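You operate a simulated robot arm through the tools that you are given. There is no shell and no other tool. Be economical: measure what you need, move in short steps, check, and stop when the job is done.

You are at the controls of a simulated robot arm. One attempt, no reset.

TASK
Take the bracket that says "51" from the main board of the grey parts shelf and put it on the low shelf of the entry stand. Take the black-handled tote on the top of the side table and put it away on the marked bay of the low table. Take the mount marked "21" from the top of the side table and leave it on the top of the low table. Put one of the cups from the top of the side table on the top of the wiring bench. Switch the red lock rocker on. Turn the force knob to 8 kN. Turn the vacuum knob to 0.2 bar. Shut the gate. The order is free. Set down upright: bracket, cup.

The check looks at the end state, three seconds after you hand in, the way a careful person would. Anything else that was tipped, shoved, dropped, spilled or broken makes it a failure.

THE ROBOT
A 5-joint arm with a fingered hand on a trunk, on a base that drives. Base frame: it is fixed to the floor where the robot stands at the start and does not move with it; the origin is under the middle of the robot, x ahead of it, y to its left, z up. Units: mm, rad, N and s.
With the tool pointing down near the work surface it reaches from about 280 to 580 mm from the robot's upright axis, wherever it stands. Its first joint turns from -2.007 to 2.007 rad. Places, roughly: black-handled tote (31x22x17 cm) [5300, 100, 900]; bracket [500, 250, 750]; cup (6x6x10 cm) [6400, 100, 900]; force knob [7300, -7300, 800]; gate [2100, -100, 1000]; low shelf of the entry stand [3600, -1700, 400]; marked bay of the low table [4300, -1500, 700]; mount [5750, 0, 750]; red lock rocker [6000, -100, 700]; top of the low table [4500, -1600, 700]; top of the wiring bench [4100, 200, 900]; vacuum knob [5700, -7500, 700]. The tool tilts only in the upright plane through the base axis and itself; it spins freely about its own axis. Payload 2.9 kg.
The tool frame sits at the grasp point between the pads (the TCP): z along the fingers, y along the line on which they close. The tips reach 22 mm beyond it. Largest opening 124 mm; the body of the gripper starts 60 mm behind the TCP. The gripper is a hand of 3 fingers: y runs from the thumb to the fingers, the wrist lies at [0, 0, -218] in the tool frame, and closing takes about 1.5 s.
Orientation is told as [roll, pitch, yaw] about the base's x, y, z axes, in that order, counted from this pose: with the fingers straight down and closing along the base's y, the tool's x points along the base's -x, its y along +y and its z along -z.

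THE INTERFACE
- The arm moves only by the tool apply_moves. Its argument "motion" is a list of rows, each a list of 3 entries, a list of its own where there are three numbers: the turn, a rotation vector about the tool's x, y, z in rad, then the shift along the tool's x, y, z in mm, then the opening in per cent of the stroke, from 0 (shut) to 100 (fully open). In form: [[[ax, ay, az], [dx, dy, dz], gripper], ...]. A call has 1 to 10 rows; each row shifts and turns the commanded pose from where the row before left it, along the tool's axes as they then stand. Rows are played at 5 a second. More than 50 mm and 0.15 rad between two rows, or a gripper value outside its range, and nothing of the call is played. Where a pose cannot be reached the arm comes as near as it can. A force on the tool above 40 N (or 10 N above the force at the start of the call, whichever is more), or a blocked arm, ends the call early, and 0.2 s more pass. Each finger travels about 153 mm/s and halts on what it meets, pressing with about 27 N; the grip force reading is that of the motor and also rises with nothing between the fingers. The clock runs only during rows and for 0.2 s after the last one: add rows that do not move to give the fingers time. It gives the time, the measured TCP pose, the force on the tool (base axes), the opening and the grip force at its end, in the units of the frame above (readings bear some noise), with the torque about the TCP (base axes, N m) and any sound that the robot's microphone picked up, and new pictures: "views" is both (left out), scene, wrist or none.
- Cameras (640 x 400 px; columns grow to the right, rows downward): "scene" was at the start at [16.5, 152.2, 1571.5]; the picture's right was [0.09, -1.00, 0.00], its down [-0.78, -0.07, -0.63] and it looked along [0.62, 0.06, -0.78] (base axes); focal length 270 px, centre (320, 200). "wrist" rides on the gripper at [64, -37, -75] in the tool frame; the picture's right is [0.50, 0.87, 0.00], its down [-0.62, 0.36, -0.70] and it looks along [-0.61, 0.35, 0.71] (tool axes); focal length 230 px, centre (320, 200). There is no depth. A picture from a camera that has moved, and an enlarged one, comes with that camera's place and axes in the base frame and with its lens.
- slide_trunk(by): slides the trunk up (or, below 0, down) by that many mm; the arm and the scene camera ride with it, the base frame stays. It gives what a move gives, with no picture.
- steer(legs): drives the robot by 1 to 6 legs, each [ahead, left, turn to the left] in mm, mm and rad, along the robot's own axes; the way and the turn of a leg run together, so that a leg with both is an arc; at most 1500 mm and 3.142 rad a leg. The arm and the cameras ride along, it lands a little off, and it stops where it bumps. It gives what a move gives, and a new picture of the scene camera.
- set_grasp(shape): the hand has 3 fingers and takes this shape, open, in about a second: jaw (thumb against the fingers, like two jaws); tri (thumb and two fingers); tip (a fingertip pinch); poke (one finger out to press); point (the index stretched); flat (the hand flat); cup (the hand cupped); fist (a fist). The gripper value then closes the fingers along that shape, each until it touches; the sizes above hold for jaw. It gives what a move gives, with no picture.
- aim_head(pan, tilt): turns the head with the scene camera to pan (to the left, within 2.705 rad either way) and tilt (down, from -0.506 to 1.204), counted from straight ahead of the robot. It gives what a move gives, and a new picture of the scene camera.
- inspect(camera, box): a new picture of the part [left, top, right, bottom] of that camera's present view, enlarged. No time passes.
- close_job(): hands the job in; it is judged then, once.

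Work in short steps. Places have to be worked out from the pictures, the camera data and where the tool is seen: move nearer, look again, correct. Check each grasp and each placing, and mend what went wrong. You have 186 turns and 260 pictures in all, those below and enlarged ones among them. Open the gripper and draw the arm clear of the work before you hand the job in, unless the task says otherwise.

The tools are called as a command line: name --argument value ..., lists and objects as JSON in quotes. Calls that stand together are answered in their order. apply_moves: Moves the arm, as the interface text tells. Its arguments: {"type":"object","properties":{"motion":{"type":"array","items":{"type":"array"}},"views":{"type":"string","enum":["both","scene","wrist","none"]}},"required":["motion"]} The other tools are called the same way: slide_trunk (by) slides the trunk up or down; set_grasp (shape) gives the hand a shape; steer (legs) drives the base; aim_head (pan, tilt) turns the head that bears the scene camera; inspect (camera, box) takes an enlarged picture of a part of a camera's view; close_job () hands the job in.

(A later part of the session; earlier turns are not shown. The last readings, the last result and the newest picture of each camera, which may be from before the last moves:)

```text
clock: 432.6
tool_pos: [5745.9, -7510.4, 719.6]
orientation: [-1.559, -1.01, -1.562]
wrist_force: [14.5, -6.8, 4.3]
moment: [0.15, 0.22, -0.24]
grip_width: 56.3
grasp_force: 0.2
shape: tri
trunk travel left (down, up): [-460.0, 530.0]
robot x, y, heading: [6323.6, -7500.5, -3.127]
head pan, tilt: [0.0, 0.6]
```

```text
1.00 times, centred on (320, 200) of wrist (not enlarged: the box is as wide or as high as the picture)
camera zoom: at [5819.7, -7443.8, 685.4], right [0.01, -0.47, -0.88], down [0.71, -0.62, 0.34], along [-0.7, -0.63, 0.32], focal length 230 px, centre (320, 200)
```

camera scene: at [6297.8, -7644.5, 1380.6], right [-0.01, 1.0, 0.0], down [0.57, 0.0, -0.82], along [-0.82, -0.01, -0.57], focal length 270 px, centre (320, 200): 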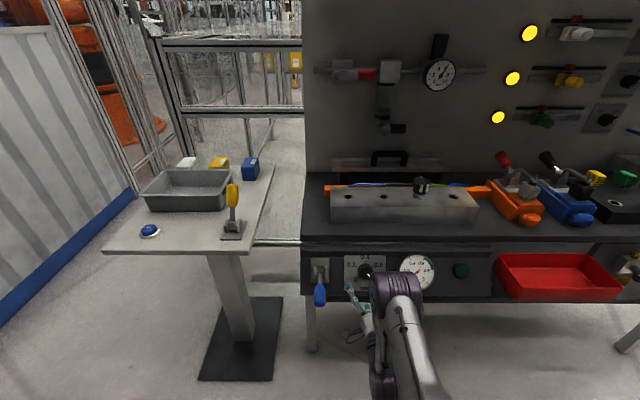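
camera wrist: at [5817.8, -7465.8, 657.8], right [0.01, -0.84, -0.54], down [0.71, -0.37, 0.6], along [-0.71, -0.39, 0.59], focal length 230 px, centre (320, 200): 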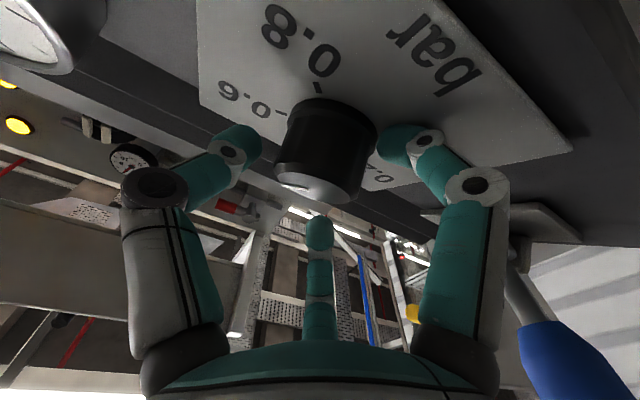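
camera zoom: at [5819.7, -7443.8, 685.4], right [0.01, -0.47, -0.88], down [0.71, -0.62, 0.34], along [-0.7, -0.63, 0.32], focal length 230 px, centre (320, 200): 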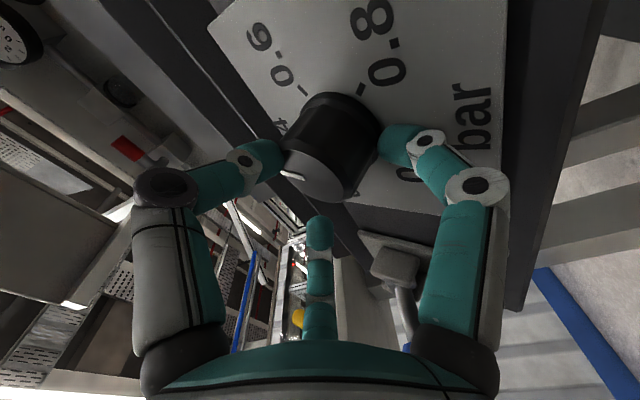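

apply_moves --motion '[[[0, 0, 0], [0, 0, -4], 62], [[0, 0, 0], [0, 0, 0], 62], [[0, 0, 0], [5, -3.9, 0], 62], [[0, 0, 0], [0, 0, 7], 62], [[0, 0, 0], [0, 0, 6], 62], [[0, 0, 0], [0, 0, 0], 62]]' --views "wrist"

```text
clock: 434.0
tool_pos: [5738.5, -7505.2, 717.4]
orientation: [-1.559, -1.011, -1.572]
wrist_force: [31.8, -1.8, 2.5]
moment: [-0.09, -1.07, 0.07]
grip_width: 70.0
grasp_force: 0.0
shape: jaw
trunk travel left (down, up): [-460.0, 530.0]
robot x, y, heading: [6328.4, -7502.2, -3.131]
head pan, tilt: [0.0, 0.6]
camera wrist: at [5813.4, -7439.6, 683.3], right [0.01, -0.47, -0.88], down [0.71, -0.62, 0.34], along [-0.71, -0.63, 0.32], focal length 230 px, centre (320, 200)
```

wrist: 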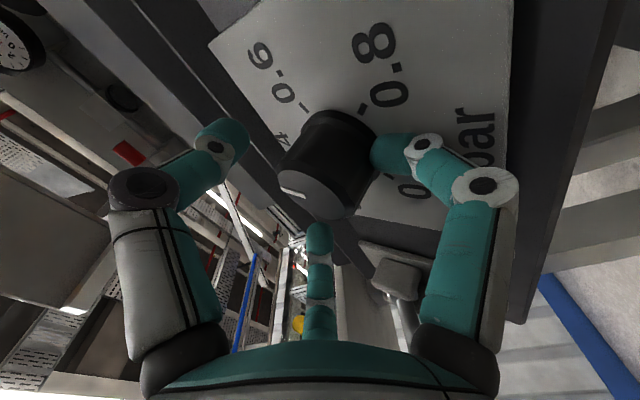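

The upper digit touches the ledge while open; I close now and turn in a shorter stroke.

apply_moves --motion '[[[0, 0, 0], [0, 0, -2], 30], [[0, 0, 0], [0, 0, 0], 0], [[0, 0, 0], [0, 0, 0], 0], [[0, 0, 0], [0, 0, 0], 0], [[0, 0, 0], [0, 0, 0], 0], [[0, 0, 0], [0, 0, 0], 0]]' --views "none"

apply_moves --motion '[[[0, 0, -0.14], [0, 0, -1], 0], [[0, 0, -0.14], [0, 0, 0], 0], [[0, 0, -0.14], [0, 0, 0], 0], [[0, 0, -0.14], [0, 0, 0], 0], [[0, 0, -0.14], [0, 0, 0], 0], [[0, 0, 0], [0, 0, 0], 0]]' --views "none"

inspect --camera "scene" --box '[300, 210, 420, 300]'

```text
clock: 435.4
tool_pos: [5738.9, -7508.0, 717.0]
orientation: [-1.561, -1.009, -1.569]
wrist_force: [14.7, -3.2, 1.5]
moment: [0.0, -0.91, 0.08]
grip_width: 39.8
grasp_force: 27.2
shape: tri
trunk travel left (down, up): [-460.0, 530.0]
robot x, y, heading: [6327.3, -7500.7, -3.132]
head pan, tilt: [0.0, 0.6]
```

```text
clock: 436.9
tool_pos: [5738.9, -7511.2, 708.9]
orientation: [-1.53, -0.355, -1.562]
wrist_force: [-9.7, 1.9, 8.9]
moment: [-8.73, -6.3, 7.29]
grip_width: 41.1
grasp_force: 27.2
shape: tri
trunk travel left (down, up): [-460.0, 530.0]
robot x, y, heading: [6324.0, -7499.4, -3.127]
head pan, tilt: [0.0, 0.6]
stopped in row 6: the force on the tool passed its limit at 41 N (the readings are from after the stop); the commanded pose is now the measured one
```

```text
4.44 times, centred on (360, 255) of scene
camera zoom: at [6297.7, -7641.6, 1381.5], right [-0.01, 1.0, 0.0], down [0.57, 0.0, -0.82], along [-0.82, -0.01, -0.57], focal length 1198 px, centre (142, -44)
```

zoom: 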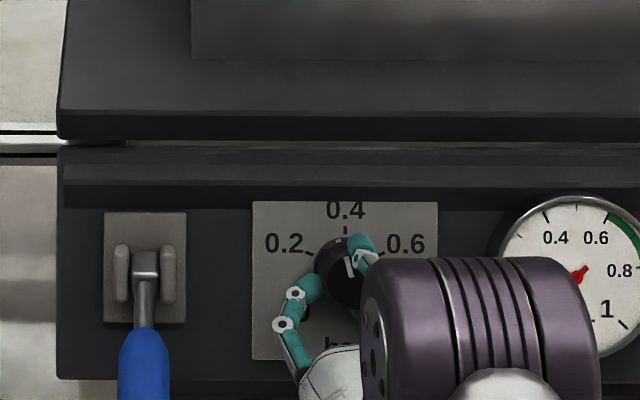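

The digit pointing up hits the ledge. I release, back off 50 mm, and turn the hand so that the next stroke keeps the digits away from the ledge.

apply_moves --motion '[[[0, 0, 0], [0, 0, 0], 62], [[0, 0, 0], [0, 0, 0], 62], [[0, 0, 0], [0, 0, -25], 62], [[0, 0, 0], [0, 0, -25], 62], [[0, 0, 0.147], [0, 0, 0], 62], [[0, 0, 0.147], [0, 0, 0], 62], [[0, 0, 0.147], [0, 0, 0], 62], [[0, 0, 0.147], [0, 0, 0], 62], [[0, 0, 0.147], [0, 0, 0], 62], [[0, 0, 0.147], [0, 0, 0], 62]]' --views "none"

apply_moves --motion '[[[0, 0, 0.147], [0, 0, 0], 52], [[0, 0, 0.147], [0, 0, 0], 52], [[0, 0, 0.147], [0, 0, 0], 52], [[0, 0, 0.147], [0, 0, 0], 52], [[0, 0, 0.147], [0, 0, 0], 52], [[0, 0, 0.147], [0, 0, 0], 52], [[0, 0, 0.12], [0, 0, 0], 52], [[0, 0, 0], [0, 0, 0], 52]]' --views "wrist"

inspect --camera "scene" --box '[300, 210, 420, 300]'

```text
clock: 437.6
tool_pos: [5739.9, -7513.2, 709.0]
orientation: [-1.538, -0.366, -1.556]
wrist_force: [-28.9, 6.3, 6.6]
moment: [-6.69, -4.33, 7.36]
grip_width: 67.0
grasp_force: 0.0
shape: tri
trunk travel left (down, up): [-460.0, 530.0]
robot x, y, heading: [6323.8, -7499.1, -3.131]
head pan, tilt: [0.0, 0.6]
stopped in row 3: the force on the tool passed its limit at 65 N (the readings are from after the stop); the commanded pose is now the measured one
```

```text
clock: 439.4
tool_pos: [5744.5, -7513.1, 710.9]
orientation: [-1.453, -1.358, -1.664]
wrist_force: [4.8, 1.2, 1.4]
moment: [-0.01, -0.05, -0.03]
grip_width: 60.8
grasp_force: 0.0
shape: jaw
trunk travel left (down, up): [-460.0, 530.0]
robot x, y, heading: [6329.0, -7501.0, -3.13]
head pan, tilt: [0.0, 0.6]
camera wrist: at [5819.2, -7461.5, 659.1], right [0.03, -0.74, -0.67], down [0.7, -0.46, 0.55], along [-0.71, -0.49, 0.5], focal length 230 px, centre (320, 200)
```

wrist: 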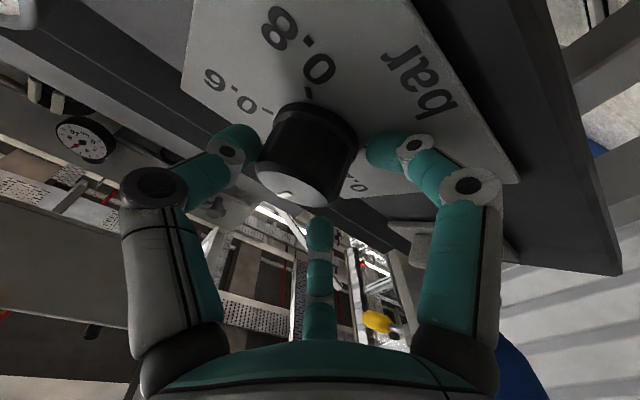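

```text
4.44 times, centred on (360, 255) of scene
camera zoom: at [6300.8, -7645.0, 1380.7], right [-0.01, 1.0, 0.0], down [0.56, 0.01, -0.83], along [-0.83, -0.01, -0.56], focal length 1198 px, centre (142, -44)
```

zoom: 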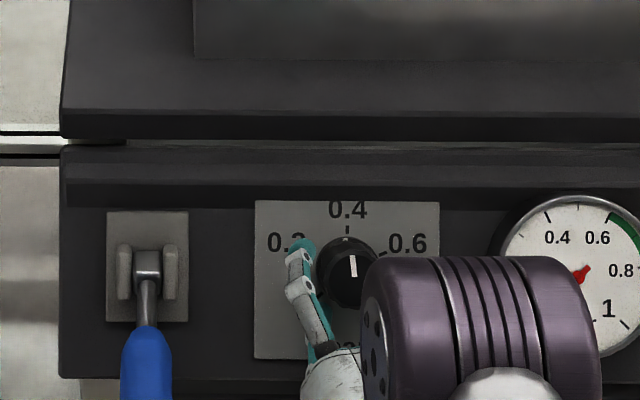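

Freed. I back off 40 mm, turn the hand to the better starting angle, and recentre.

apply_moves --motion '[[[0, 0, 0], [0, 0, -20], 52], [[0, 0, 0], [0, 0, -20], 52], [[0, 0, 0.142], [0, 0, 0], 52], [[0, 0, 0.142], [0, 0, 0], 52], [[0, 0, 0.142], [0, 0, 0], 52], [[0, 0, 0.142], [0, 0, 0], 52], [[0, 0, 0.142], [0, 0, 0], 52], [[0, 0, 0.142], [0, 0, 0], 52], [[0, 0, 0], [-10.4, -2.2, 0], 52], [[0, 0, 0], [0, 0, 0], 52]]' --views "wrist"

```text
clock: 441.6
tool_pos: [5782.7, -7509.7, 720.2]
orientation: [1.525, -0.931, 1.622]
wrist_force: [-0.8, -0.2, 0.8]
moment: [-0.04, -0.01, -0.02]
grip_width: 62.2
grasp_force: 0.2
shape: jaw
out of reach, approached as far as the arm can: row 9
trunk travel left (down, up): [-460.0, 530.0]
robot x, y, heading: [6328.9, -7498.4, -3.129]
head pan, tilt: [0.0, 0.6]
camera wrist: at [5860.7, -7516.2, 649.3], right [0.01, -0.99, 0.12], down [0.68, 0.09, 0.73], along [-0.73, 0.07, 0.68], focal length 230 px, centre (320, 200)
```

wrist: 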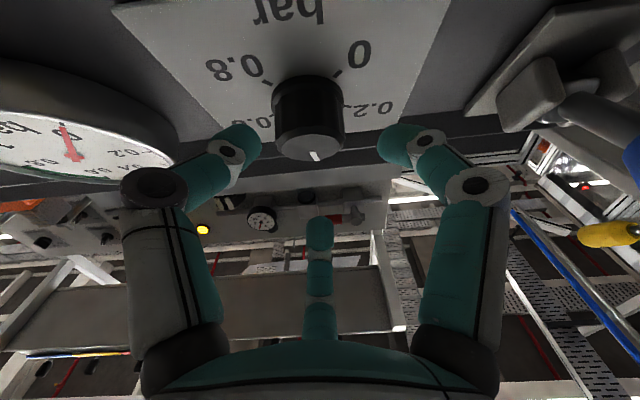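

Pointer at about 0.4. I shift 5 mm, advance and grip.

apply_moves --motion '[[[0, 0, 0], [-3, -4, 15], 52], [[0, 0, 0], [0, 0, 15], 52], [[0, 0, 0], [0, 0, 12], 52], [[0, 0, 0], [0, 0, 0], 30], [[0, 0, 0], [0, 0, 0], 0], [[0, 0, 0], [0, 0, 0], 0], [[0, 0, 0], [0, 0, 0], 0], [[0, 0, 0], [0, 0, 0], 0]]' --views "wrist"

```text
clock: 443.4
tool_pos: [5741.7, -7510.2, 718.5]
orientation: [1.528, -0.932, 1.619]
wrist_force: [6.4, 1.0, 2.1]
moment: [0.05, 0.33, -0.06]
grip_width: 41.6
grasp_force: 27.1
shape: tri
out of reach, approached as far as the arm can: row 1
trunk travel left (down, up): [-460.0, 530.0]
robot x, y, heading: [6323.2, -7501.8, -3.131]
head pan, tilt: [0.0, 0.6]
camera wrist: at [5819.6, -7516.8, 647.9], right [0.01, -0.99, 0.12], down [0.68, 0.09, 0.72], along [-0.73, 0.07, 0.68], focal length 230 px, centre (320, 200)
```

wrist: 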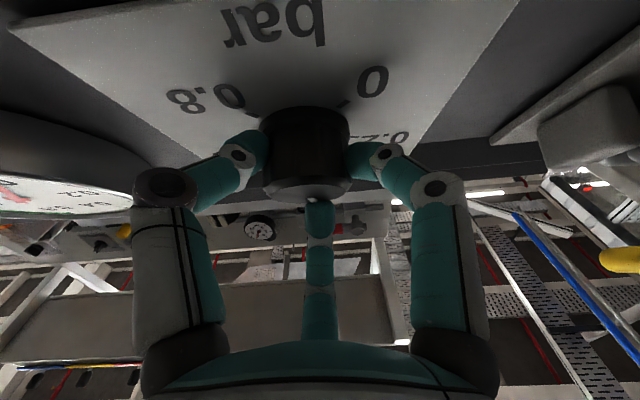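

Low forces. I turn in steps.

apply_moves --motion '[[[0, 0, -0.14], [0, 0, 0], 0], [[0, 0, -0.14], [0, 0, 0], 0], [[0, 0, -0.14], [0, 0, 0], 0], [[0, 0, -0.14], [0, 0, 0], 0], [[0, 0, -0.14], [0, 0, 0], 0], [[0, 0, -0.14], [0, 0, 0], 0], [[0, 0, 0], [0, 0, 0], 0]]' --views "none"

inspect --camera "scene" --box '[300, 210, 420, 300]'

```text
clock: 445.0
tool_pos: [5744.2, -7515.0, 717.9]
orientation: [-1.422, -1.367, -1.691]
wrist_force: [16.3, -6.1, 2.1]
moment: [-0.65, -0.5, 0.93]
grip_width: 44.0
grasp_force: 27.6
shape: tri
trunk travel left (down, up): [-460.0, 530.0]
robot x, y, heading: [6325.4, -7503.6, -3.126]
head pan, tilt: [0.0, 0.6]
stopped in row 7: the force on the tool passed its limit at 41 N (the readings are from after the stop); the commanded pose is now the measured one
```

```text
4.44 times, centred on (360, 255) of scene
camera zoom: at [6303.9, -7646.0, 1380.9], right [-0.01, 1.0, 0.0], down [0.56, 0.01, -0.83], along [-0.83, -0.01, -0.56], focal length 1198 px, centre (142, -44)
```

zoom: 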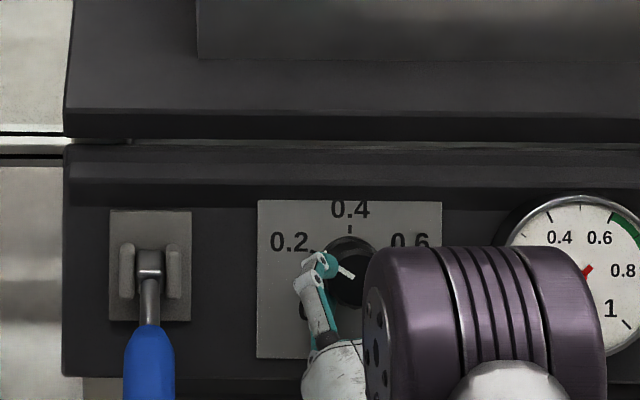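

Pointer is near 0.2. I release, back off and look exactly.

apply_moves --motion '[[[0, 0, 0], [0, 0, 0], 52], [[0, 0, 0], [0, 0, 0], 55], [[0, 0, 0], [0, 0, 0], 55], [[0, 0, 0], [0, 0, -20], 55], [[0, 0, 0], [0, 0, -30], 55], [[0, 0, 0], [0, 0, 0], 55]]' --views "wrist"

inspect --camera "scene" --box '[300, 220, 400, 290]'

```text
clock: 446.4
tool_pos: [5792.5, -7512.8, 721.3]
orientation: [-1.421, -1.366, -1.696]
wrist_force: [-0.1, 0.1, -0.5]
moment: [-0.03, 0.01, -0.01]
grip_width: 65.3
grasp_force: 0.1
shape: jaw
trunk travel left (down, up): [-460.0, 530.0]
robot x, y, heading: [6328.9, -7500.1, -3.125]
head pan, tilt: [0.0, 0.6]
camera wrist: at [5868.2, -7460.6, 668.7], right [0.04, -0.75, -0.66], down [0.69, -0.46, 0.55], along [-0.72, -0.48, 0.5], focal length 230 px, centre (320, 200)
```

wrist: 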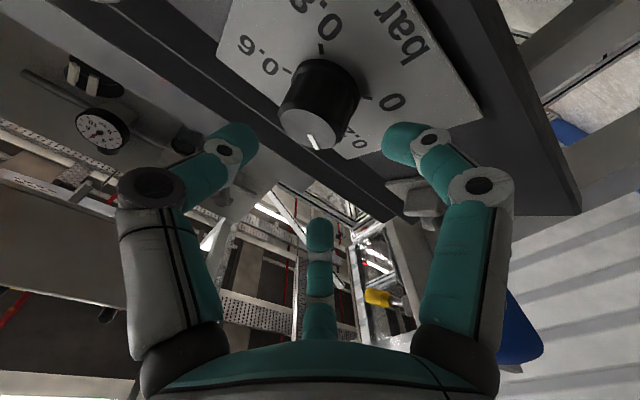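

```text
5.71 times, centred on (350, 255) of scene
camera zoom: at [6300.3, -7645.5, 1380.6], right [-0.01, 1.0, 0.0], down [0.56, 0.01, -0.83], along [-0.82, -0.01, -0.56], focal length 1540 px, centre (149, -114)
```

zoom: 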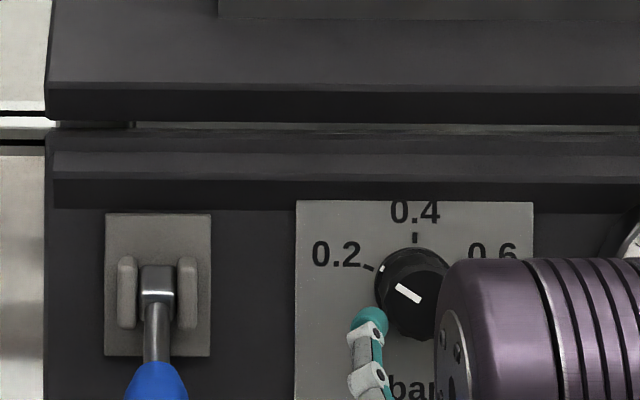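

Pointer is at about -52°, tick 0.2 at -67°. I re-centre by a small drive, grip again and add about 16°.

steer --legs '[[0, -8, 0]]'

apply_moves --motion '[[[0, 0, 0], [0, 0, 20], 52], [[0, 0, 0], [0, 0, 20], 52], [[0, 0, 0], [0, 0, 10], 52], [[0, 0, 0], [0, 0, 0], 30], [[0, 0, 0], [0, 0, 0], 0], [[0, 0, 0], [0, 0, 0], 0], [[0, 0, 0], [0, 0, 0], 0], [[0, 0, 0], [0, 0, 0], 0]]' --views "none"

apply_moves --motion '[[[0, 0, -0.1], [0, 0, 0], 0], [[0, 0, -0.1], [0, 0, 0], 0], [[0, 0, -0.1], [0, 0, 0], 0], [[0, 0, 0], [0, 0, 0], 0]]' --views "none"

inspect --camera "scene" --box '[300, 220, 400, 290]'

```text
clock: 447.1
tool_pos: [5791.9, -7503.2, 720.4]
orientation: [-1.419, -1.367, -1.698]
wrist_force: [0.2, 0.5, -0.6]
moment: [-0.01, 0.0, 0.01]
grip_width: 65.1
grasp_force: 0.0
shape: jaw
trunk travel left (down, up): [-460.0, 530.0]
robot x, y, heading: [6326.8, -7493.6, -3.128]
head pan, tilt: [0.0, 0.6]
camera scene: at [6300.2, -7636.9, 1380.7], right [-0.01, 1.0, 0.0], down [0.56, 0.01, -0.83], along [-0.82, -0.01, -0.56], focal length 270 px, centre (320, 200)
```

scene: 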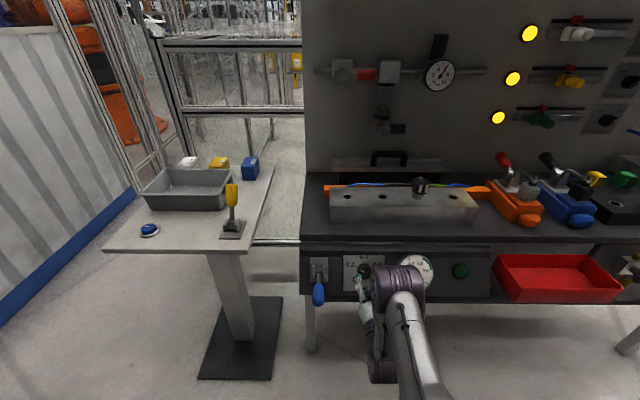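

```text
clock: 448.9
tool_pos: [5740.7, -7503.6, 719.6]
orientation: [-1.421, -1.367, -1.696]
wrist_force: [-2.6, -0.2, 3.5]
moment: [-0.01, -0.48, 0.04]
grip_width: 37.7
grasp_force: 27.7
shape: tri
trunk travel left (down, up): [-460.0, 530.0]
robot x, y, heading: [6326.5, -7494.2, -3.124]
head pan, tilt: [0.0, 0.6]
```

```text
clock: 449.9
tool_pos: [5740.3, -7505.3, 718.2]
orientation: [-1.507, -1.065, -1.605]
wrist_force: [-8.9, -9.0, 3.9]
moment: [-0.34, -0.42, 0.62]
grip_width: 35.9
grasp_force: 27.4
shape: tri
trunk travel left (down, up): [-460.0, 530.0]
robot x, y, heading: [6328.3, -7492.4, -3.13]
head pan, tilt: [0.0, 0.6]
```

```text
5.71 times, centred on (350, 255) of scene
camera zoom: at [6299.1, -7639.1, 1380.4], right [-0.01, 1.0, 0.0], down [0.57, 0.01, -0.82], along [-0.82, -0.01, -0.57], focal length 1540 px, centre (149, -114)
```

zoom: 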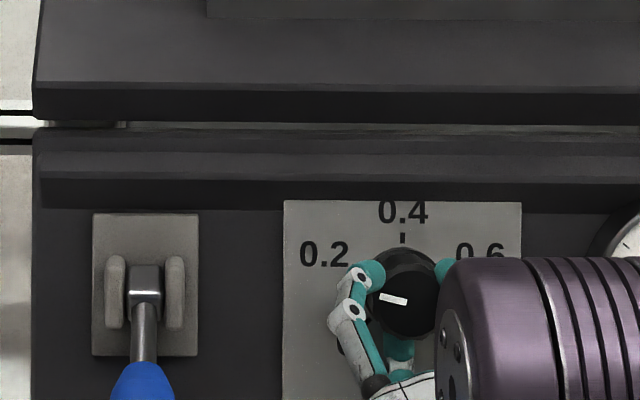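

apply_moves --motion '[[[0, 0, 0], [0, 0, 0], 52], [[0, 0, 0], [0, 0, 0], 55], [[0, 0, 0], [0, 0, 0], 55], [[0, 0, 0], [0, 0, -25], 55], [[0, 0, 0], [0, 0, -35], 55], [[0, 0, 0], [0, 0, -35], 55], [[0, 0, 0], [0, 0, 0], 55]]' --views "none"

inspect --camera "scene" --box '[320, 230, 400, 290]'

inspect --camera "wrist" --box '[200, 20, 440, 180]'

```text
clock: 451.5
tool_pos: [5826.3, -7501.5, 720.8]
orientation: [-1.502, -1.067, -1.61]
wrist_force: [0.4, 0.5, -0.7]
moment: [-0.04, 0.0, -0.03]
grip_width: 65.0
grasp_force: 0.0
shape: jaw
out of reach, approached as far as the arm can: row 6
trunk travel left (down, up): [-460.0, 530.0]
robot x, y, heading: [6325.9, -7492.0, -3.123]
head pan, tilt: [0.0, 0.6]
```

```text
6.67 times, centred on (360, 260) of scene
camera zoom: at [6300.2, -7637.5, 1380.6], right [-0.01, 1.0, 0.0], down [0.56, 0.01, -0.83], along [-0.82, -0.01, -0.56], focal length 1796 px, centre (53, -200)
```

zoom: 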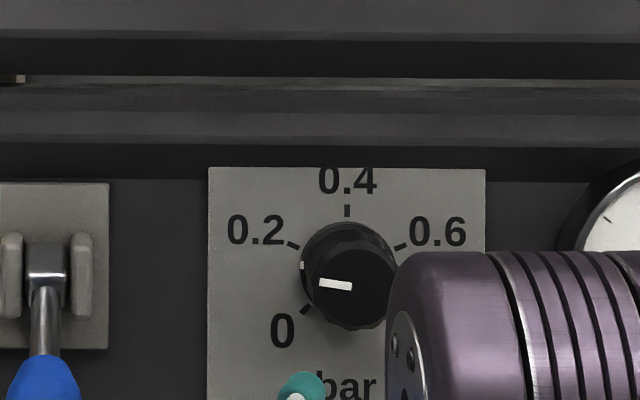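

```text
2.50 times, centred on (320, 100) of wrist
camera zoom: at [5902.7, -7437.1, 686.4], right [0.04, -0.52, -0.85], down [0.7, -0.6, 0.39], along [-0.71, -0.61, 0.34], focal length 575 px, centre (320, 450)
```

zoom: 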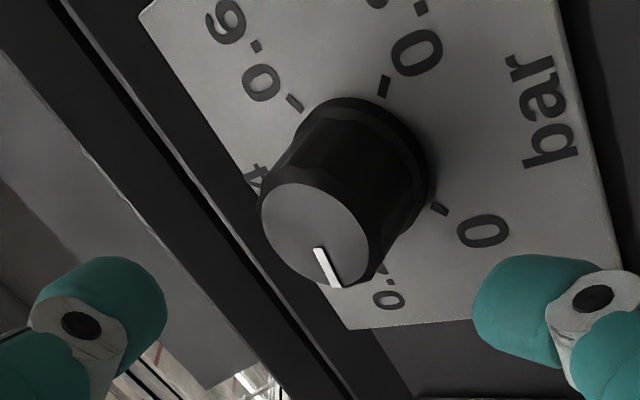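

Pointer is now about -80°, i.e. roughly 13° too far. I grip again and turn back clockwise, checking before release.

apply_moves --motion '[[[0, 0, 0], [0, 0, 35], 52], [[0, 0, 0], [0, 0, 35], 52], [[0, 0, 0], [0, 0, 16], 52], [[0, 0, 0], [0, 0, 0], 30], [[0, 0, 0], [0, 0, 0], 0], [[0, 0, 0], [0, 0, 0], 0], [[0, 0, 0], [0, 0, 0], 0], [[0, 0, 0], [0, 0, 0], 0]]' --views "none"

inspect --camera "scene" --box '[320, 230, 400, 290]'

```text
clock: 453.3
tool_pos: [5741.6, -7506.8, 720.5]
orientation: [-1.51, -1.068, -1.599]
wrist_force: [-6.6, -2.1, 4.1]
moment: [-0.03, -0.29, 0.05]
grip_width: 38.6
grasp_force: 26.8
shape: tri
trunk travel left (down, up): [-460.0, 530.0]
robot x, y, heading: [6327.1, -7493.0, -3.127]
head pan, tilt: [0.0, 0.6]
```

```text
6.67 times, centred on (360, 260) of scene
camera zoom: at [6299.4, -7637.9, 1380.6], right [-0.01, 1.0, 0.0], down [0.57, 0.01, -0.82], along [-0.82, -0.01, -0.57], focal length 1796 px, centre (53, -200)
```

zoom: 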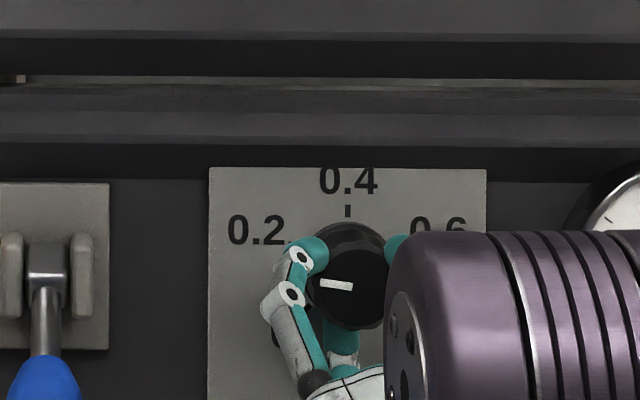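

apply_moves --motion '[[[0, 0, 0.08], [0, 0, 0], 0], [[0, 0, 0.08], [0, 0, 0], 0], [[0, 0, 0.08], [0, 0, 0], 0], [[0, 0, 0], [0, 0, 0], 0]]' --views "none"

apply_moves --motion '[[[0, 0, 0], [0, 0, 0], 52], [[0, 0, 0], [0, 0, 0], 55], [[0, 0, 0], [0, 0, 0], 55], [[0, 0, 0], [0, 0, -25], 55], [[0, 0, 0], [0, 0, -35], 55], [[0, 0, 0], [0, 0, -30], 55], [[0, 0, 0], [0, 0, 0], 55]]' --views "none"

inspect --camera "scene" --box '[320, 230, 400, 290]'

inspect --camera "wrist" --box '[200, 20, 440, 180]'

```text
clock: 454.3
tool_pos: [5741.5, -7504.3, 720.9]
orientation: [-1.452, -1.307, -1.664]
wrist_force: [-9.9, 6.4, 2.9]
moment: [0.34, -0.04, -0.52]
grip_width: 38.3
grasp_force: 26.7
shape: tri
trunk travel left (down, up): [-460.0, 530.0]
robot x, y, heading: [6324.5, -7492.0, -3.126]
head pan, tilt: [0.0, 0.6]
```

```text
clock: 455.9
tool_pos: [5826.7, -7503.5, 722.8]
orientation: [-1.445, -1.305, -1.671]
wrist_force: [1.0, 0.7, 0.5]
moment: [0.02, 0.0, -0.01]
grip_width: 65.1
grasp_force: 0.2
shape: jaw
out of reach, approached as far as the arm can: row 6
trunk travel left (down, up): [-460.0, 530.0]
robot x, y, heading: [6326.6, -7492.4, -3.129]
head pan, tilt: [0.0, 0.6]
```

```text
6.67 times, centred on (360, 260) of scene
camera zoom: at [6300.2, -7637.5, 1380.6], right [-0.01, 1.0, 0.0], down [0.56, 0.01, -0.83], along [-0.82, -0.01, -0.56], focal length 1796 px, centre (53, -200)
```

zoom: 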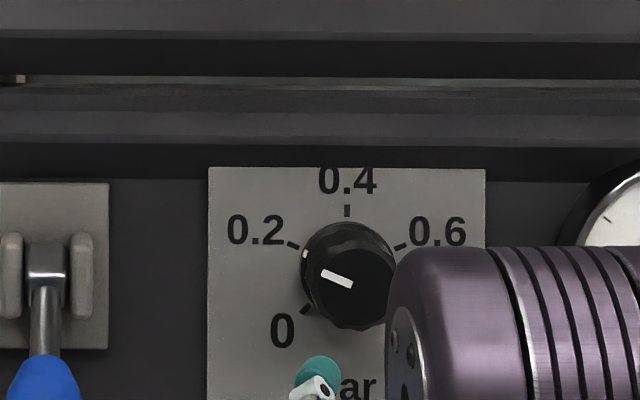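

```text
2.50 times, centred on (320, 100) of wrist
camera zoom: at [5903.6, -7448.4, 674.8], right [0.04, -0.71, -0.71], down [0.69, -0.49, 0.53], along [-0.72, -0.51, 0.47], focal length 575 px, centre (320, 450)
```

zoom: 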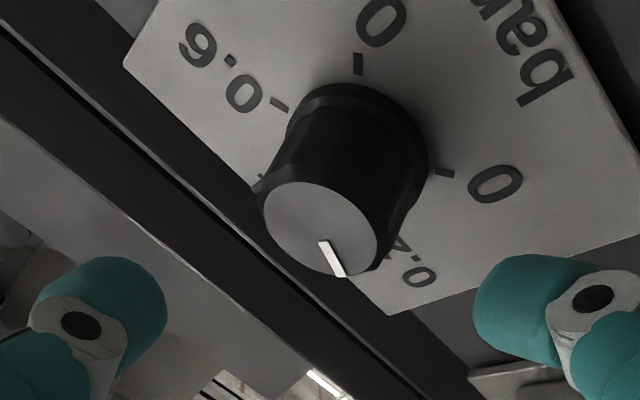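

The vacuum pointer is on 0.2. Now the force knob: I back off, turn around and approach the other bench.

steer --legs '[[-250, 0, 0], [0, 0, 1.565], [0, 0, 1.565], [0, 190, 0]]'

inspect --camera "scene" --box '[240, 180, 420, 300]'

```text
clock: 466.5
tool_pos: [7069.8, -7296.0, 723.4]
orientation: [-1.447, -1.306, 1.46]
wrist_force: [-0.6, -0.1, 0.4]
moment: [0.03, 0.01, 0.0]
grip_width: 65.3
grasp_force: 0.1
shape: jaw
trunk travel left (down, up): [-460.0, 530.0]
robot x, y, heading: [6571.8, -7303.1, 0.004]
head pan, tilt: [0.0, 0.6]
camera scene: at [6600.4, -7154.8, 1380.5], right [0.0, -1.0, 0.0], down [-0.56, 0.0, -0.83], along [0.83, 0.0, -0.56], focal length 270 px, centre (320, 200)
```

scene: 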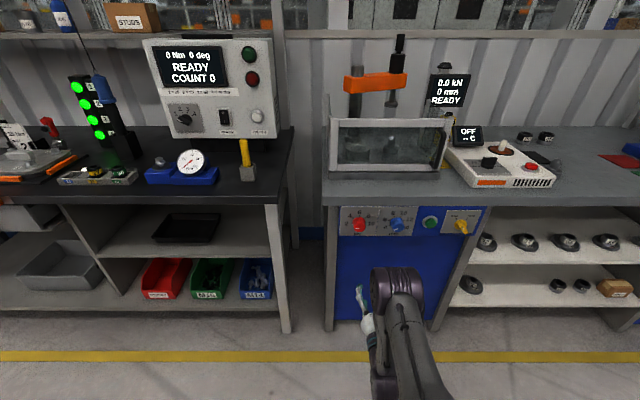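

```text
3.33 times, centred on (330, 240) of scene
camera zoom: at [6600.4, -7154.8, 1380.5], right [0.0, -1.0, 0.0], down [-0.56, 0.0, -0.83], along [0.83, 0.0, -0.56], focal length 898 px, centre (287, 67)
```

zoom: 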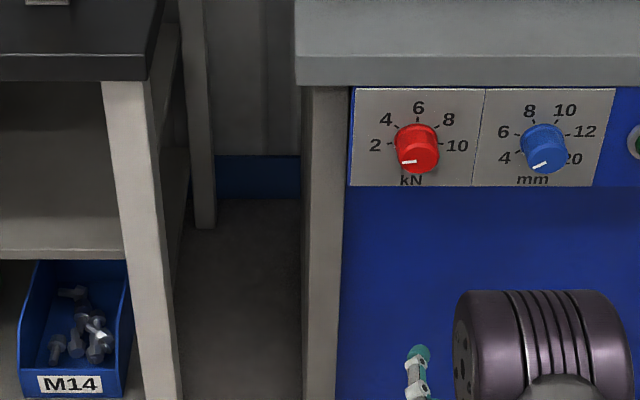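

Force knob: 2 at -90°, 6 on top, 8 at +45°; the pointer is near -100°. I raise the trunk 45 mm and look with the wrist camera.

slide_trunk --by 45

steer --legs '[[130, 0, 0]]'

inspect --camera "wrist" --box '[0, 0, 640, 400]'

inspect --camera "scene" --box '[300, 210, 420, 290]'

```text
clock: 467.4
tool_pos: [7069.5, -7297.2, 769.5]
orientation: [-1.443, -1.307, 1.458]
wrist_force: [-0.6, 0.2, 0.0]
moment: [0.0, -0.04, -0.02]
grip_width: 65.3
grasp_force: 0.1
shape: jaw
trunk travel left (down, up): [-505.0, 485.0]
robot x, y, heading: [6572.5, -7301.9, -0.001]
head pan, tilt: [0.0, 0.6]
```

```text
clock: 468.7
tool_pos: [7205.4, -7296.8, 767.9]
orientation: [-1.438, -1.305, 1.452]
wrist_force: [0.8, 0.3, -0.5]
moment: [0.01, 0.01, -0.03]
grip_width: 65.3
grasp_force: 0.1
shape: jaw
trunk travel left (down, up): [-505.0, 485.0]
robot x, y, heading: [6707.3, -7302.1, -0.003]
head pan, tilt: [0.0, 0.6]
camera scene: at [6736.8, -7155.5, 1425.6], right [0.0, -1.0, 0.0], down [-0.57, 0.0, -0.82], along [0.82, 0.0, -0.57], focal length 270 px, centre (320, 200)
```

scene: 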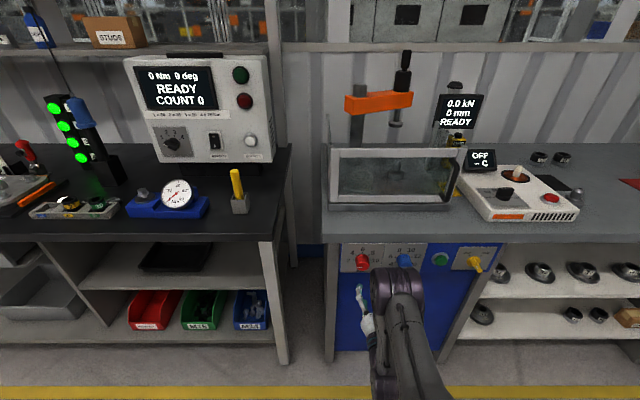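

```text
1.00 times, centred on (320, 200) of wrist (not enlarged: the box is as wide or as high as the picture)
camera zoom: at [7129.3, -7350.2, 719.3], right [-0.03, 0.71, -0.71], down [-0.69, 0.5, 0.53], along [0.73, 0.5, 0.47], focal length 230 px, centre (320, 200)
```

zoom: 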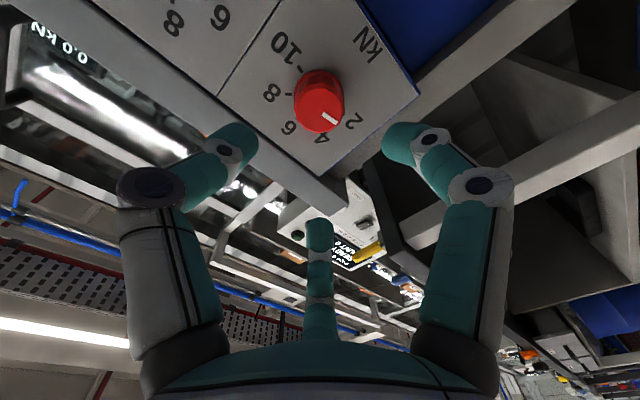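

```text
5.00 times, centred on (360, 250) of scene
camera zoom: at [6736.8, -7155.5, 1425.6], right [0.0, -1.0, 0.0], down [-0.57, 0.0, -0.82], along [0.82, 0.0, -0.57], focal length 1347 px, centre (120, -50)
```

zoom: 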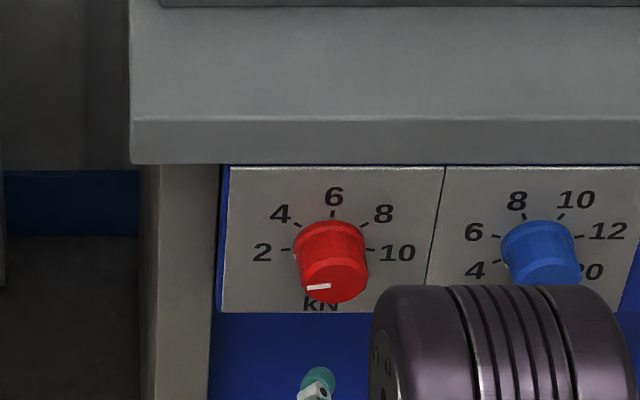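

Knob face centre is about (7324, -7294, 770), in line with the tool. I pre-turn the hand to -0.7 rad, advance, and grip.

apply_moves --motion '[[[0, 0, -0.147], [0, 0, 0], 55], [[0, 0, -0.147], [0, 0, 0], 55], [[0, 0, -0.147], [0, 0, 0], 55], [[0, 0, 0], [0, 0, 35], 52], [[0, 0, 0], [0, 0, 35], 52], [[0, 0, 0], [0, 0, 30], 52], [[0, 0, 0], [0, 0, 0], 52]]' --views "wrist"

inspect --camera "scene" --box '[300, 210, 420, 290]'

```text
clock: 470.3
tool_pos: [7303.3, -7297.3, 763.9]
orientation: [-1.52, -0.865, 1.539]
wrist_force: [0.6, -0.6, 0.5]
moment: [-0.02, -0.01, -0.03]
grip_width: 62.3
grasp_force: 0.0
shape: jaw
trunk travel left (down, up): [-505.0, 485.0]
robot x, y, heading: [6708.0, -7303.4, -0.003]
head pan, tilt: [0.0, 0.6]
camera wrist: at [7228.3, -7366.6, 742.4], right [-0.03, 0.34, -0.94], down [-0.7, 0.67, 0.26], along [0.72, 0.67, 0.21], focal length 230 px, centre (320, 200)
```

wrist: 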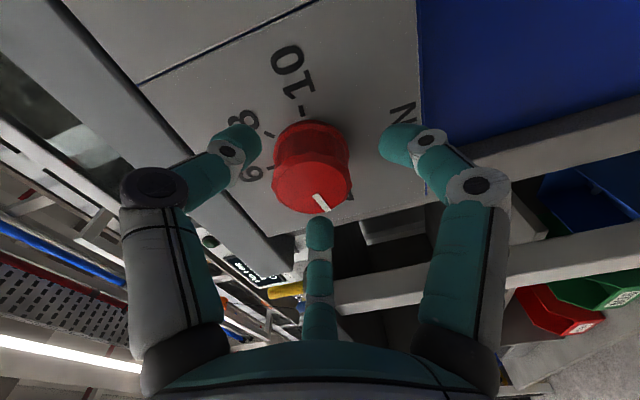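

```text
5.00 times, centred on (360, 250) of scene
camera zoom: at [6735.4, -7155.5, 1425.6], right [0.0, -1.0, 0.0], down [-0.56, 0.0, -0.83], along [0.83, 0.0, -0.56], focal length 1347 px, centre (120, -50)
```

zoom: 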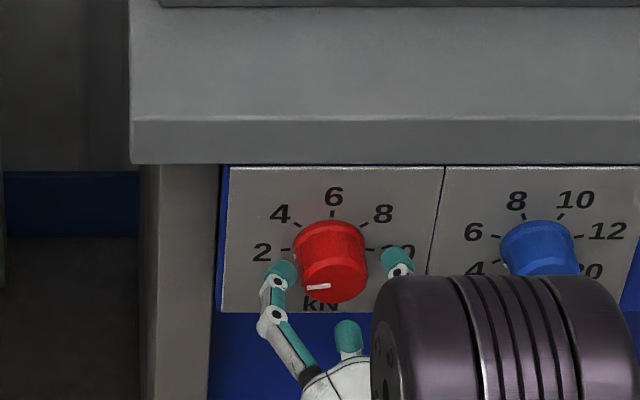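

I lift 5 mm, advance 15 mm and close.

apply_moves --motion '[[[0, 0, 0], [-5, -2, 0], 52], [[0, 0, 0], [0, 0, 15], 52], [[0, 0, 0], [0, 0, 0], 30], [[0, 0, 0], [0, 0, 0], 0], [[0, 0, 0], [0, 0, 0], 0], [[0, 0, 0], [0, 0, 0], 0], [[0, 0, 0], [0, 0, 0], 0], [[0, 0, 0], [0, 0, 0], 0]]' --views "none"

apply_moves --motion '[[[0, 0, 0.14], [0, 0, 0], 0], [[0, 0, 0.14], [0, 0, 0], 0], [[0, 0, 0.14], [0, 0, 0], 0], [[0, 0, 0.14], [0, 0, 0], 0], [[0, 0, 0.14], [0, 0, 0], 0], [[0, 0, 0], [0, 0, 0], 0]]' --views "none"

inspect --camera "scene" --box '[300, 210, 420, 290]'

```text
clock: 472.1
tool_pos: [7319.4, -7296.2, 770.4]
orientation: [-1.52, -0.867, 1.54]
wrist_force: [2.9, -2.4, -0.5]
moment: [0.01, -0.03, -0.07]
grip_width: 32.6
grasp_force: 26.5
shape: tri
trunk travel left (down, up): [-505.0, 485.0]
robot x, y, heading: [6705.3, -7304.6, 0.001]
head pan, tilt: [0.0, 0.6]
```

```text
clock: 473.5
tool_pos: [7320.7, -7295.2, 768.8]
orientation: [-0.032, -1.531, 0.043]
wrist_force: [-17.3, -3.5, -22.1]
moment: [-0.06, 0.31, -0.04]
grip_width: 33.1
grasp_force: 27.1
shape: tri
trunk travel left (down, up): [-505.0, 485.0]
robot x, y, heading: [6708.1, -7299.5, 0.003]
head pan, tilt: [0.0, 0.6]
```

```text
5.00 times, centred on (360, 250) of scene
camera zoom: at [6735.9, -7156.1, 1425.5], right [0.0, -1.0, 0.0], down [-0.57, 0.0, -0.82], along [0.82, 0.0, -0.57], focal length 1347 px, centre (120, -50)
```

zoom: 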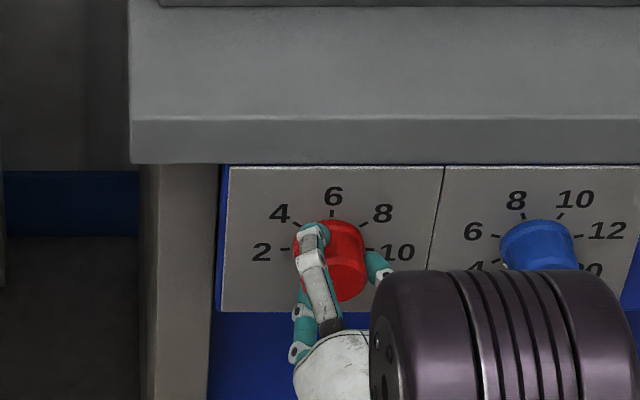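

Turning works; forces are moderate. I continue clockwise.

apply_moves --motion '[[[0, 0, 0.14], [0, 0, 0], 0], [[0, 0, 0.14], [0, 0, 0], 0], [[0, 0, 0.14], [0, 0, 0], 0], [[0, 0, 0.14], [0, 0, 0], 0], [[0, 0, 0.14], [0, 0, 0], 0], [[0, 0, 0], [0, 0, 0], 0]]' --views "none"

apply_moves --motion '[[[0, 0, 0], [0, 0, 0], 52], [[0, 0, 0], [0, 0, 0], 52], [[0, 0, 0], [0, 0, -25], 52], [[0, 0, 0], [0, 0, -30], 52], [[0, 0, 0], [0, 0, 0], 52]]' --views "wrist"

inspect --camera "scene" --box '[300, 210, 420, 290]'

```text
clock: 474.9
tool_pos: [7320.8, -7293.2, 768.7]
orientation: [1.507, -0.873, -1.513]
wrist_force: [-20.3, 11.2, -28.6]
moment: [-0.08, 0.4, 0.32]
grip_width: 33.4
grasp_force: 28.0
shape: tri
trunk travel left (down, up): [-505.0, 485.0]
robot x, y, heading: [6708.4, -7302.4, 0.005]
head pan, tilt: [0.0, 0.6]
```

```text
clock: 476.1
tool_pos: [7265.6, -7296.1, 773.9]
orientation: [1.521, -0.874, -1.524]
wrist_force: [-0.2, 0.8, -0.5]
moment: [0.0, -0.01, 0.01]
grip_width: 61.5
grasp_force: 0.0
shape: tri
trunk travel left (down, up): [-505.0, 485.0]
robot x, y, heading: [6708.7, -7305.4, 0.001]
head pan, tilt: [0.0, 0.6]
camera wrist: at [7187.8, -7284.4, 703.8], right [0.0, 0.99, 0.17], down [-0.68, -0.13, 0.72], along [0.74, -0.11, 0.67], focal length 230 px, centre (320, 200)
```

wrist: 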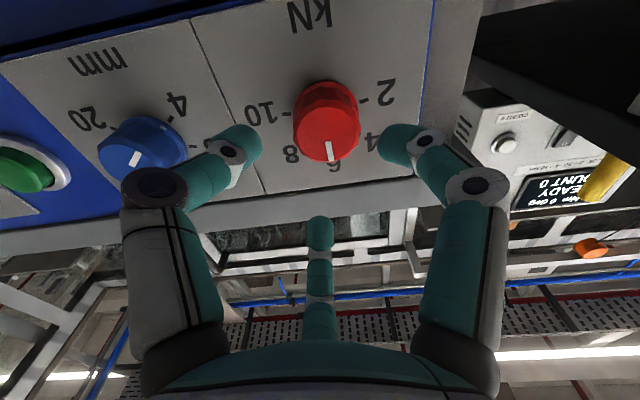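

```text
5.00 times, centred on (360, 250) of scene
camera zoom: at [6735.6, -7155.5, 1425.6], right [0.0, -1.0, 0.0], down [-0.56, 0.0, -0.83], along [0.83, 0.0, -0.56], focal length 1347 px, centre (120, -50)
```

zoom: 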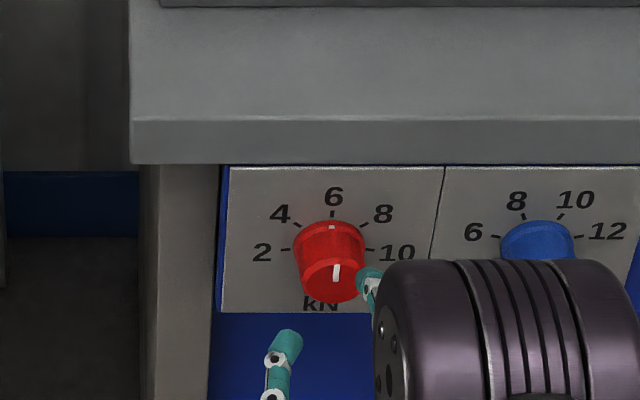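

Pointer is now on 6. I turn the open hand back by 0.8 rad, advance, and grip again for the last 45°.

apply_moves --motion '[[[0, 0, -0.14], [0, 0, 0], 52], [[0, 0, -0.14], [0, 0, 0], 52], [[0, 0, -0.14], [0, 0, 0], 52], [[0, 0, -0.14], [0, 0, 0], 52], [[0, 0, -0.14], [0, 0, 0], 52], [[0, 0, -0.1], [0, 0, 0], 52], [[0, 0, 0], [0, 0, 25], 52], [[0, 0, 0], [0, 0, 28], 52], [[0, 0, 0], [0, 0, 0], 52]]' --views "wrist"

apply_moves --motion '[[[0, 0, 0], [0, 0, 0], 30], [[0, 0, 0], [0, 0, 0], 0], [[0, 0, 0], [0, 0, 0], 0], [[0, 0, 0], [0, 0, 0], 0], [[0, 0, 0], [0, 0, 0], 0], [[0, 0, 0], [0, 0, 0], 0]]' --views "none"

inspect --camera "scene" --box '[300, 210, 420, 290]'

```text
clock: 478.1
tool_pos: [7320.0, -7294.5, 769.3]
orientation: [-1.261, -1.463, 1.272]
wrist_force: [-0.8, 0.4, -0.1]
moment: [0.01, 0.07, 0.02]
grip_width: 61.4
grasp_force: 0.1
shape: tri
trunk travel left (down, up): [-505.0, 485.0]
robot x, y, heading: [6705.6, -7304.4, 0.004]
head pan, tilt: [0.0, 0.6]
camera wrist: at [7242.6, -7339.1, 712.5], right [-0.03, 0.81, -0.59], down [-0.69, 0.41, 0.6], along [0.73, 0.42, 0.54], focal length 230 px, centre (320, 200)
```

wrist: 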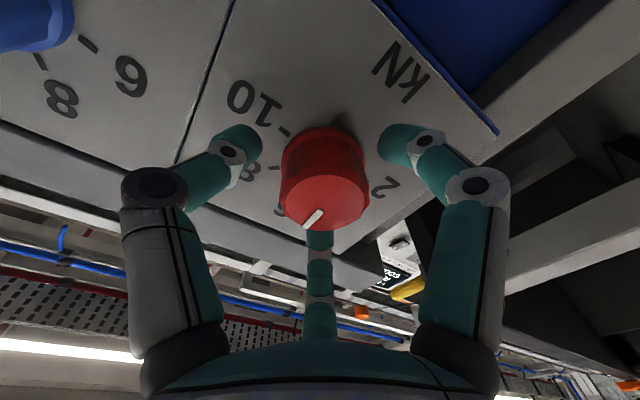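

```text
clock: 479.5
tool_pos: [7318.5, -7295.4, 769.7]
orientation: [-1.27, -1.462, 1.279]
wrist_force: [4.7, -0.3, 3.7]
moment: [0.04, -0.09, -0.02]
grip_width: 33.5
grasp_force: 27.1
shape: tri
trunk travel left (down, up): [-505.0, 485.0]
robot x, y, heading: [6708.3, -7301.0, -0.0]
head pan, tilt: [0.0, 0.6]
```

```text
5.00 times, centred on (360, 250) of scene
camera zoom: at [6735.7, -7155.5, 1425.7], right [0.0, -1.0, 0.0], down [-0.57, 0.0, -0.82], along [0.82, 0.0, -0.57], focal length 1347 px, centre (120, -50)
```

zoom: 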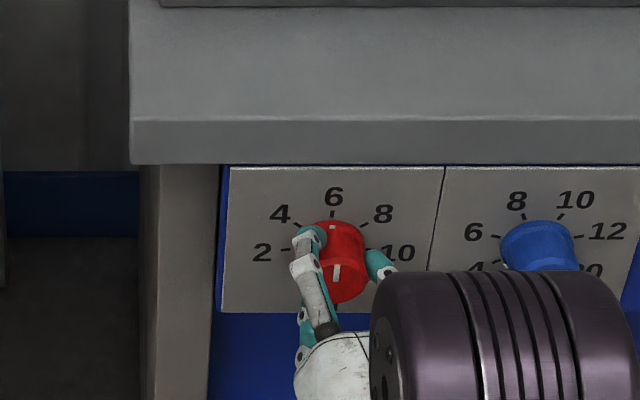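

apply_moves --motion '[[[0, 0, 0.13], [0, 0, 0], 0], [[0, 0, 0.13], [0, 0, 0], 0], [[0, 0, 0.13], [0, 0, 0], 0], [[0, 0, 0.13], [0, 0, 0], 0], [[0, 0, 0.13], [0, 0, 0], 0], [[0, 0, 0.11], [0, 0, 0], 0], [[0, 0, 0], [0, 0, 0], 0]]' --views "none"

apply_moves --motion '[[[0, 0, 0], [0, 0, 0], 52], [[0, 0, 0], [0, 0, 0], 52], [[0, 0, 0], [0, 0, -25], 52], [[0, 0, 0], [0, 0, -35], 52], [[0, 0, 0], [0, 0, -35], 52], [[0, 0, 0], [0, 0, 0], 52]]' --views "wrist"

inspect --camera "scene" --box '[320, 225, 400, 285]'

```text
clock: 481.1
tool_pos: [7318.2, -7294.6, 767.9]
orientation: [1.511, -0.913, -1.515]
wrist_force: [6.3, 7.0, -5.3]
moment: [-0.05, -0.02, 0.19]
grip_width: 33.3
grasp_force: 27.0
shape: tri
trunk travel left (down, up): [-505.0, 485.0]
robot x, y, heading: [6706.3, -7300.9, 0.003]
head pan, tilt: [0.0, 0.6]
```

```text
clock: 482.5
tool_pos: [7220.4, -7296.5, 775.5]
orientation: [1.515, -0.914, -1.522]
wrist_force: [-0.6, 0.1, -0.5]
moment: [0.02, -0.02, 0.0]
grip_width: 61.9
grasp_force: 0.1
shape: tri
trunk travel left (down, up): [-505.0, 485.0]
robot x, y, heading: [6705.4, -7300.6, 0.002]
head pan, tilt: [0.0, 0.6]
camera wrist: at [7142.9, -7288.1, 704.3], right [0.0, 0.99, 0.13], down [-0.68, -0.1, 0.73], along [0.74, -0.09, 0.67], focal length 230 px, centre (320, 200)
```

wrist: 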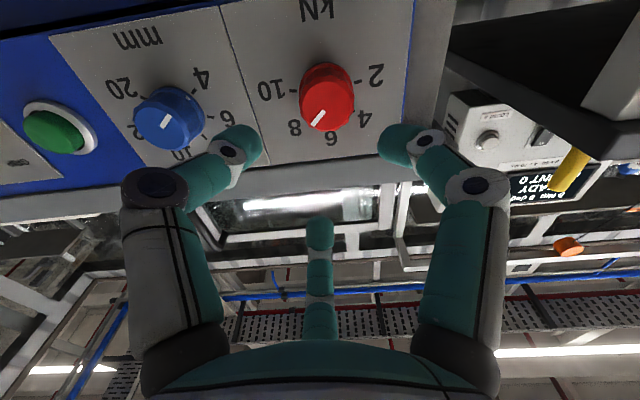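

```text
6.67 times, centred on (360, 255) of scene
camera zoom: at [6735.6, -7155.4, 1425.6], right [0.0, -1.0, 0.0], down [-0.57, 0.0, -0.82], along [0.82, 0.0, -0.57], focal length 1796 px, centre (53, -167)
```

zoom: 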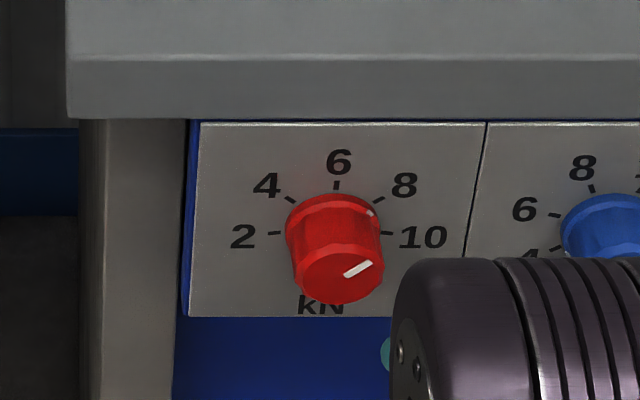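

I enlarge the wrist view to compare the pointer with the 8 tick.

inspect --camera "wrist" --box '[240, 40, 400, 150]'

```text
3.64 times, centred on (320, 95) of wrist
camera zoom: at [7142.9, -7288.1, 704.3], right [0.0, 0.99, 0.13], down [-0.68, -0.1, 0.73], along [0.74, -0.09, 0.67], focal length 837 px, centre (320, 582)
```

zoom: 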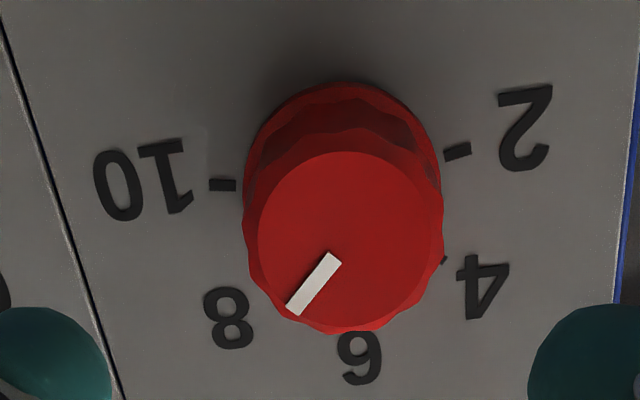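

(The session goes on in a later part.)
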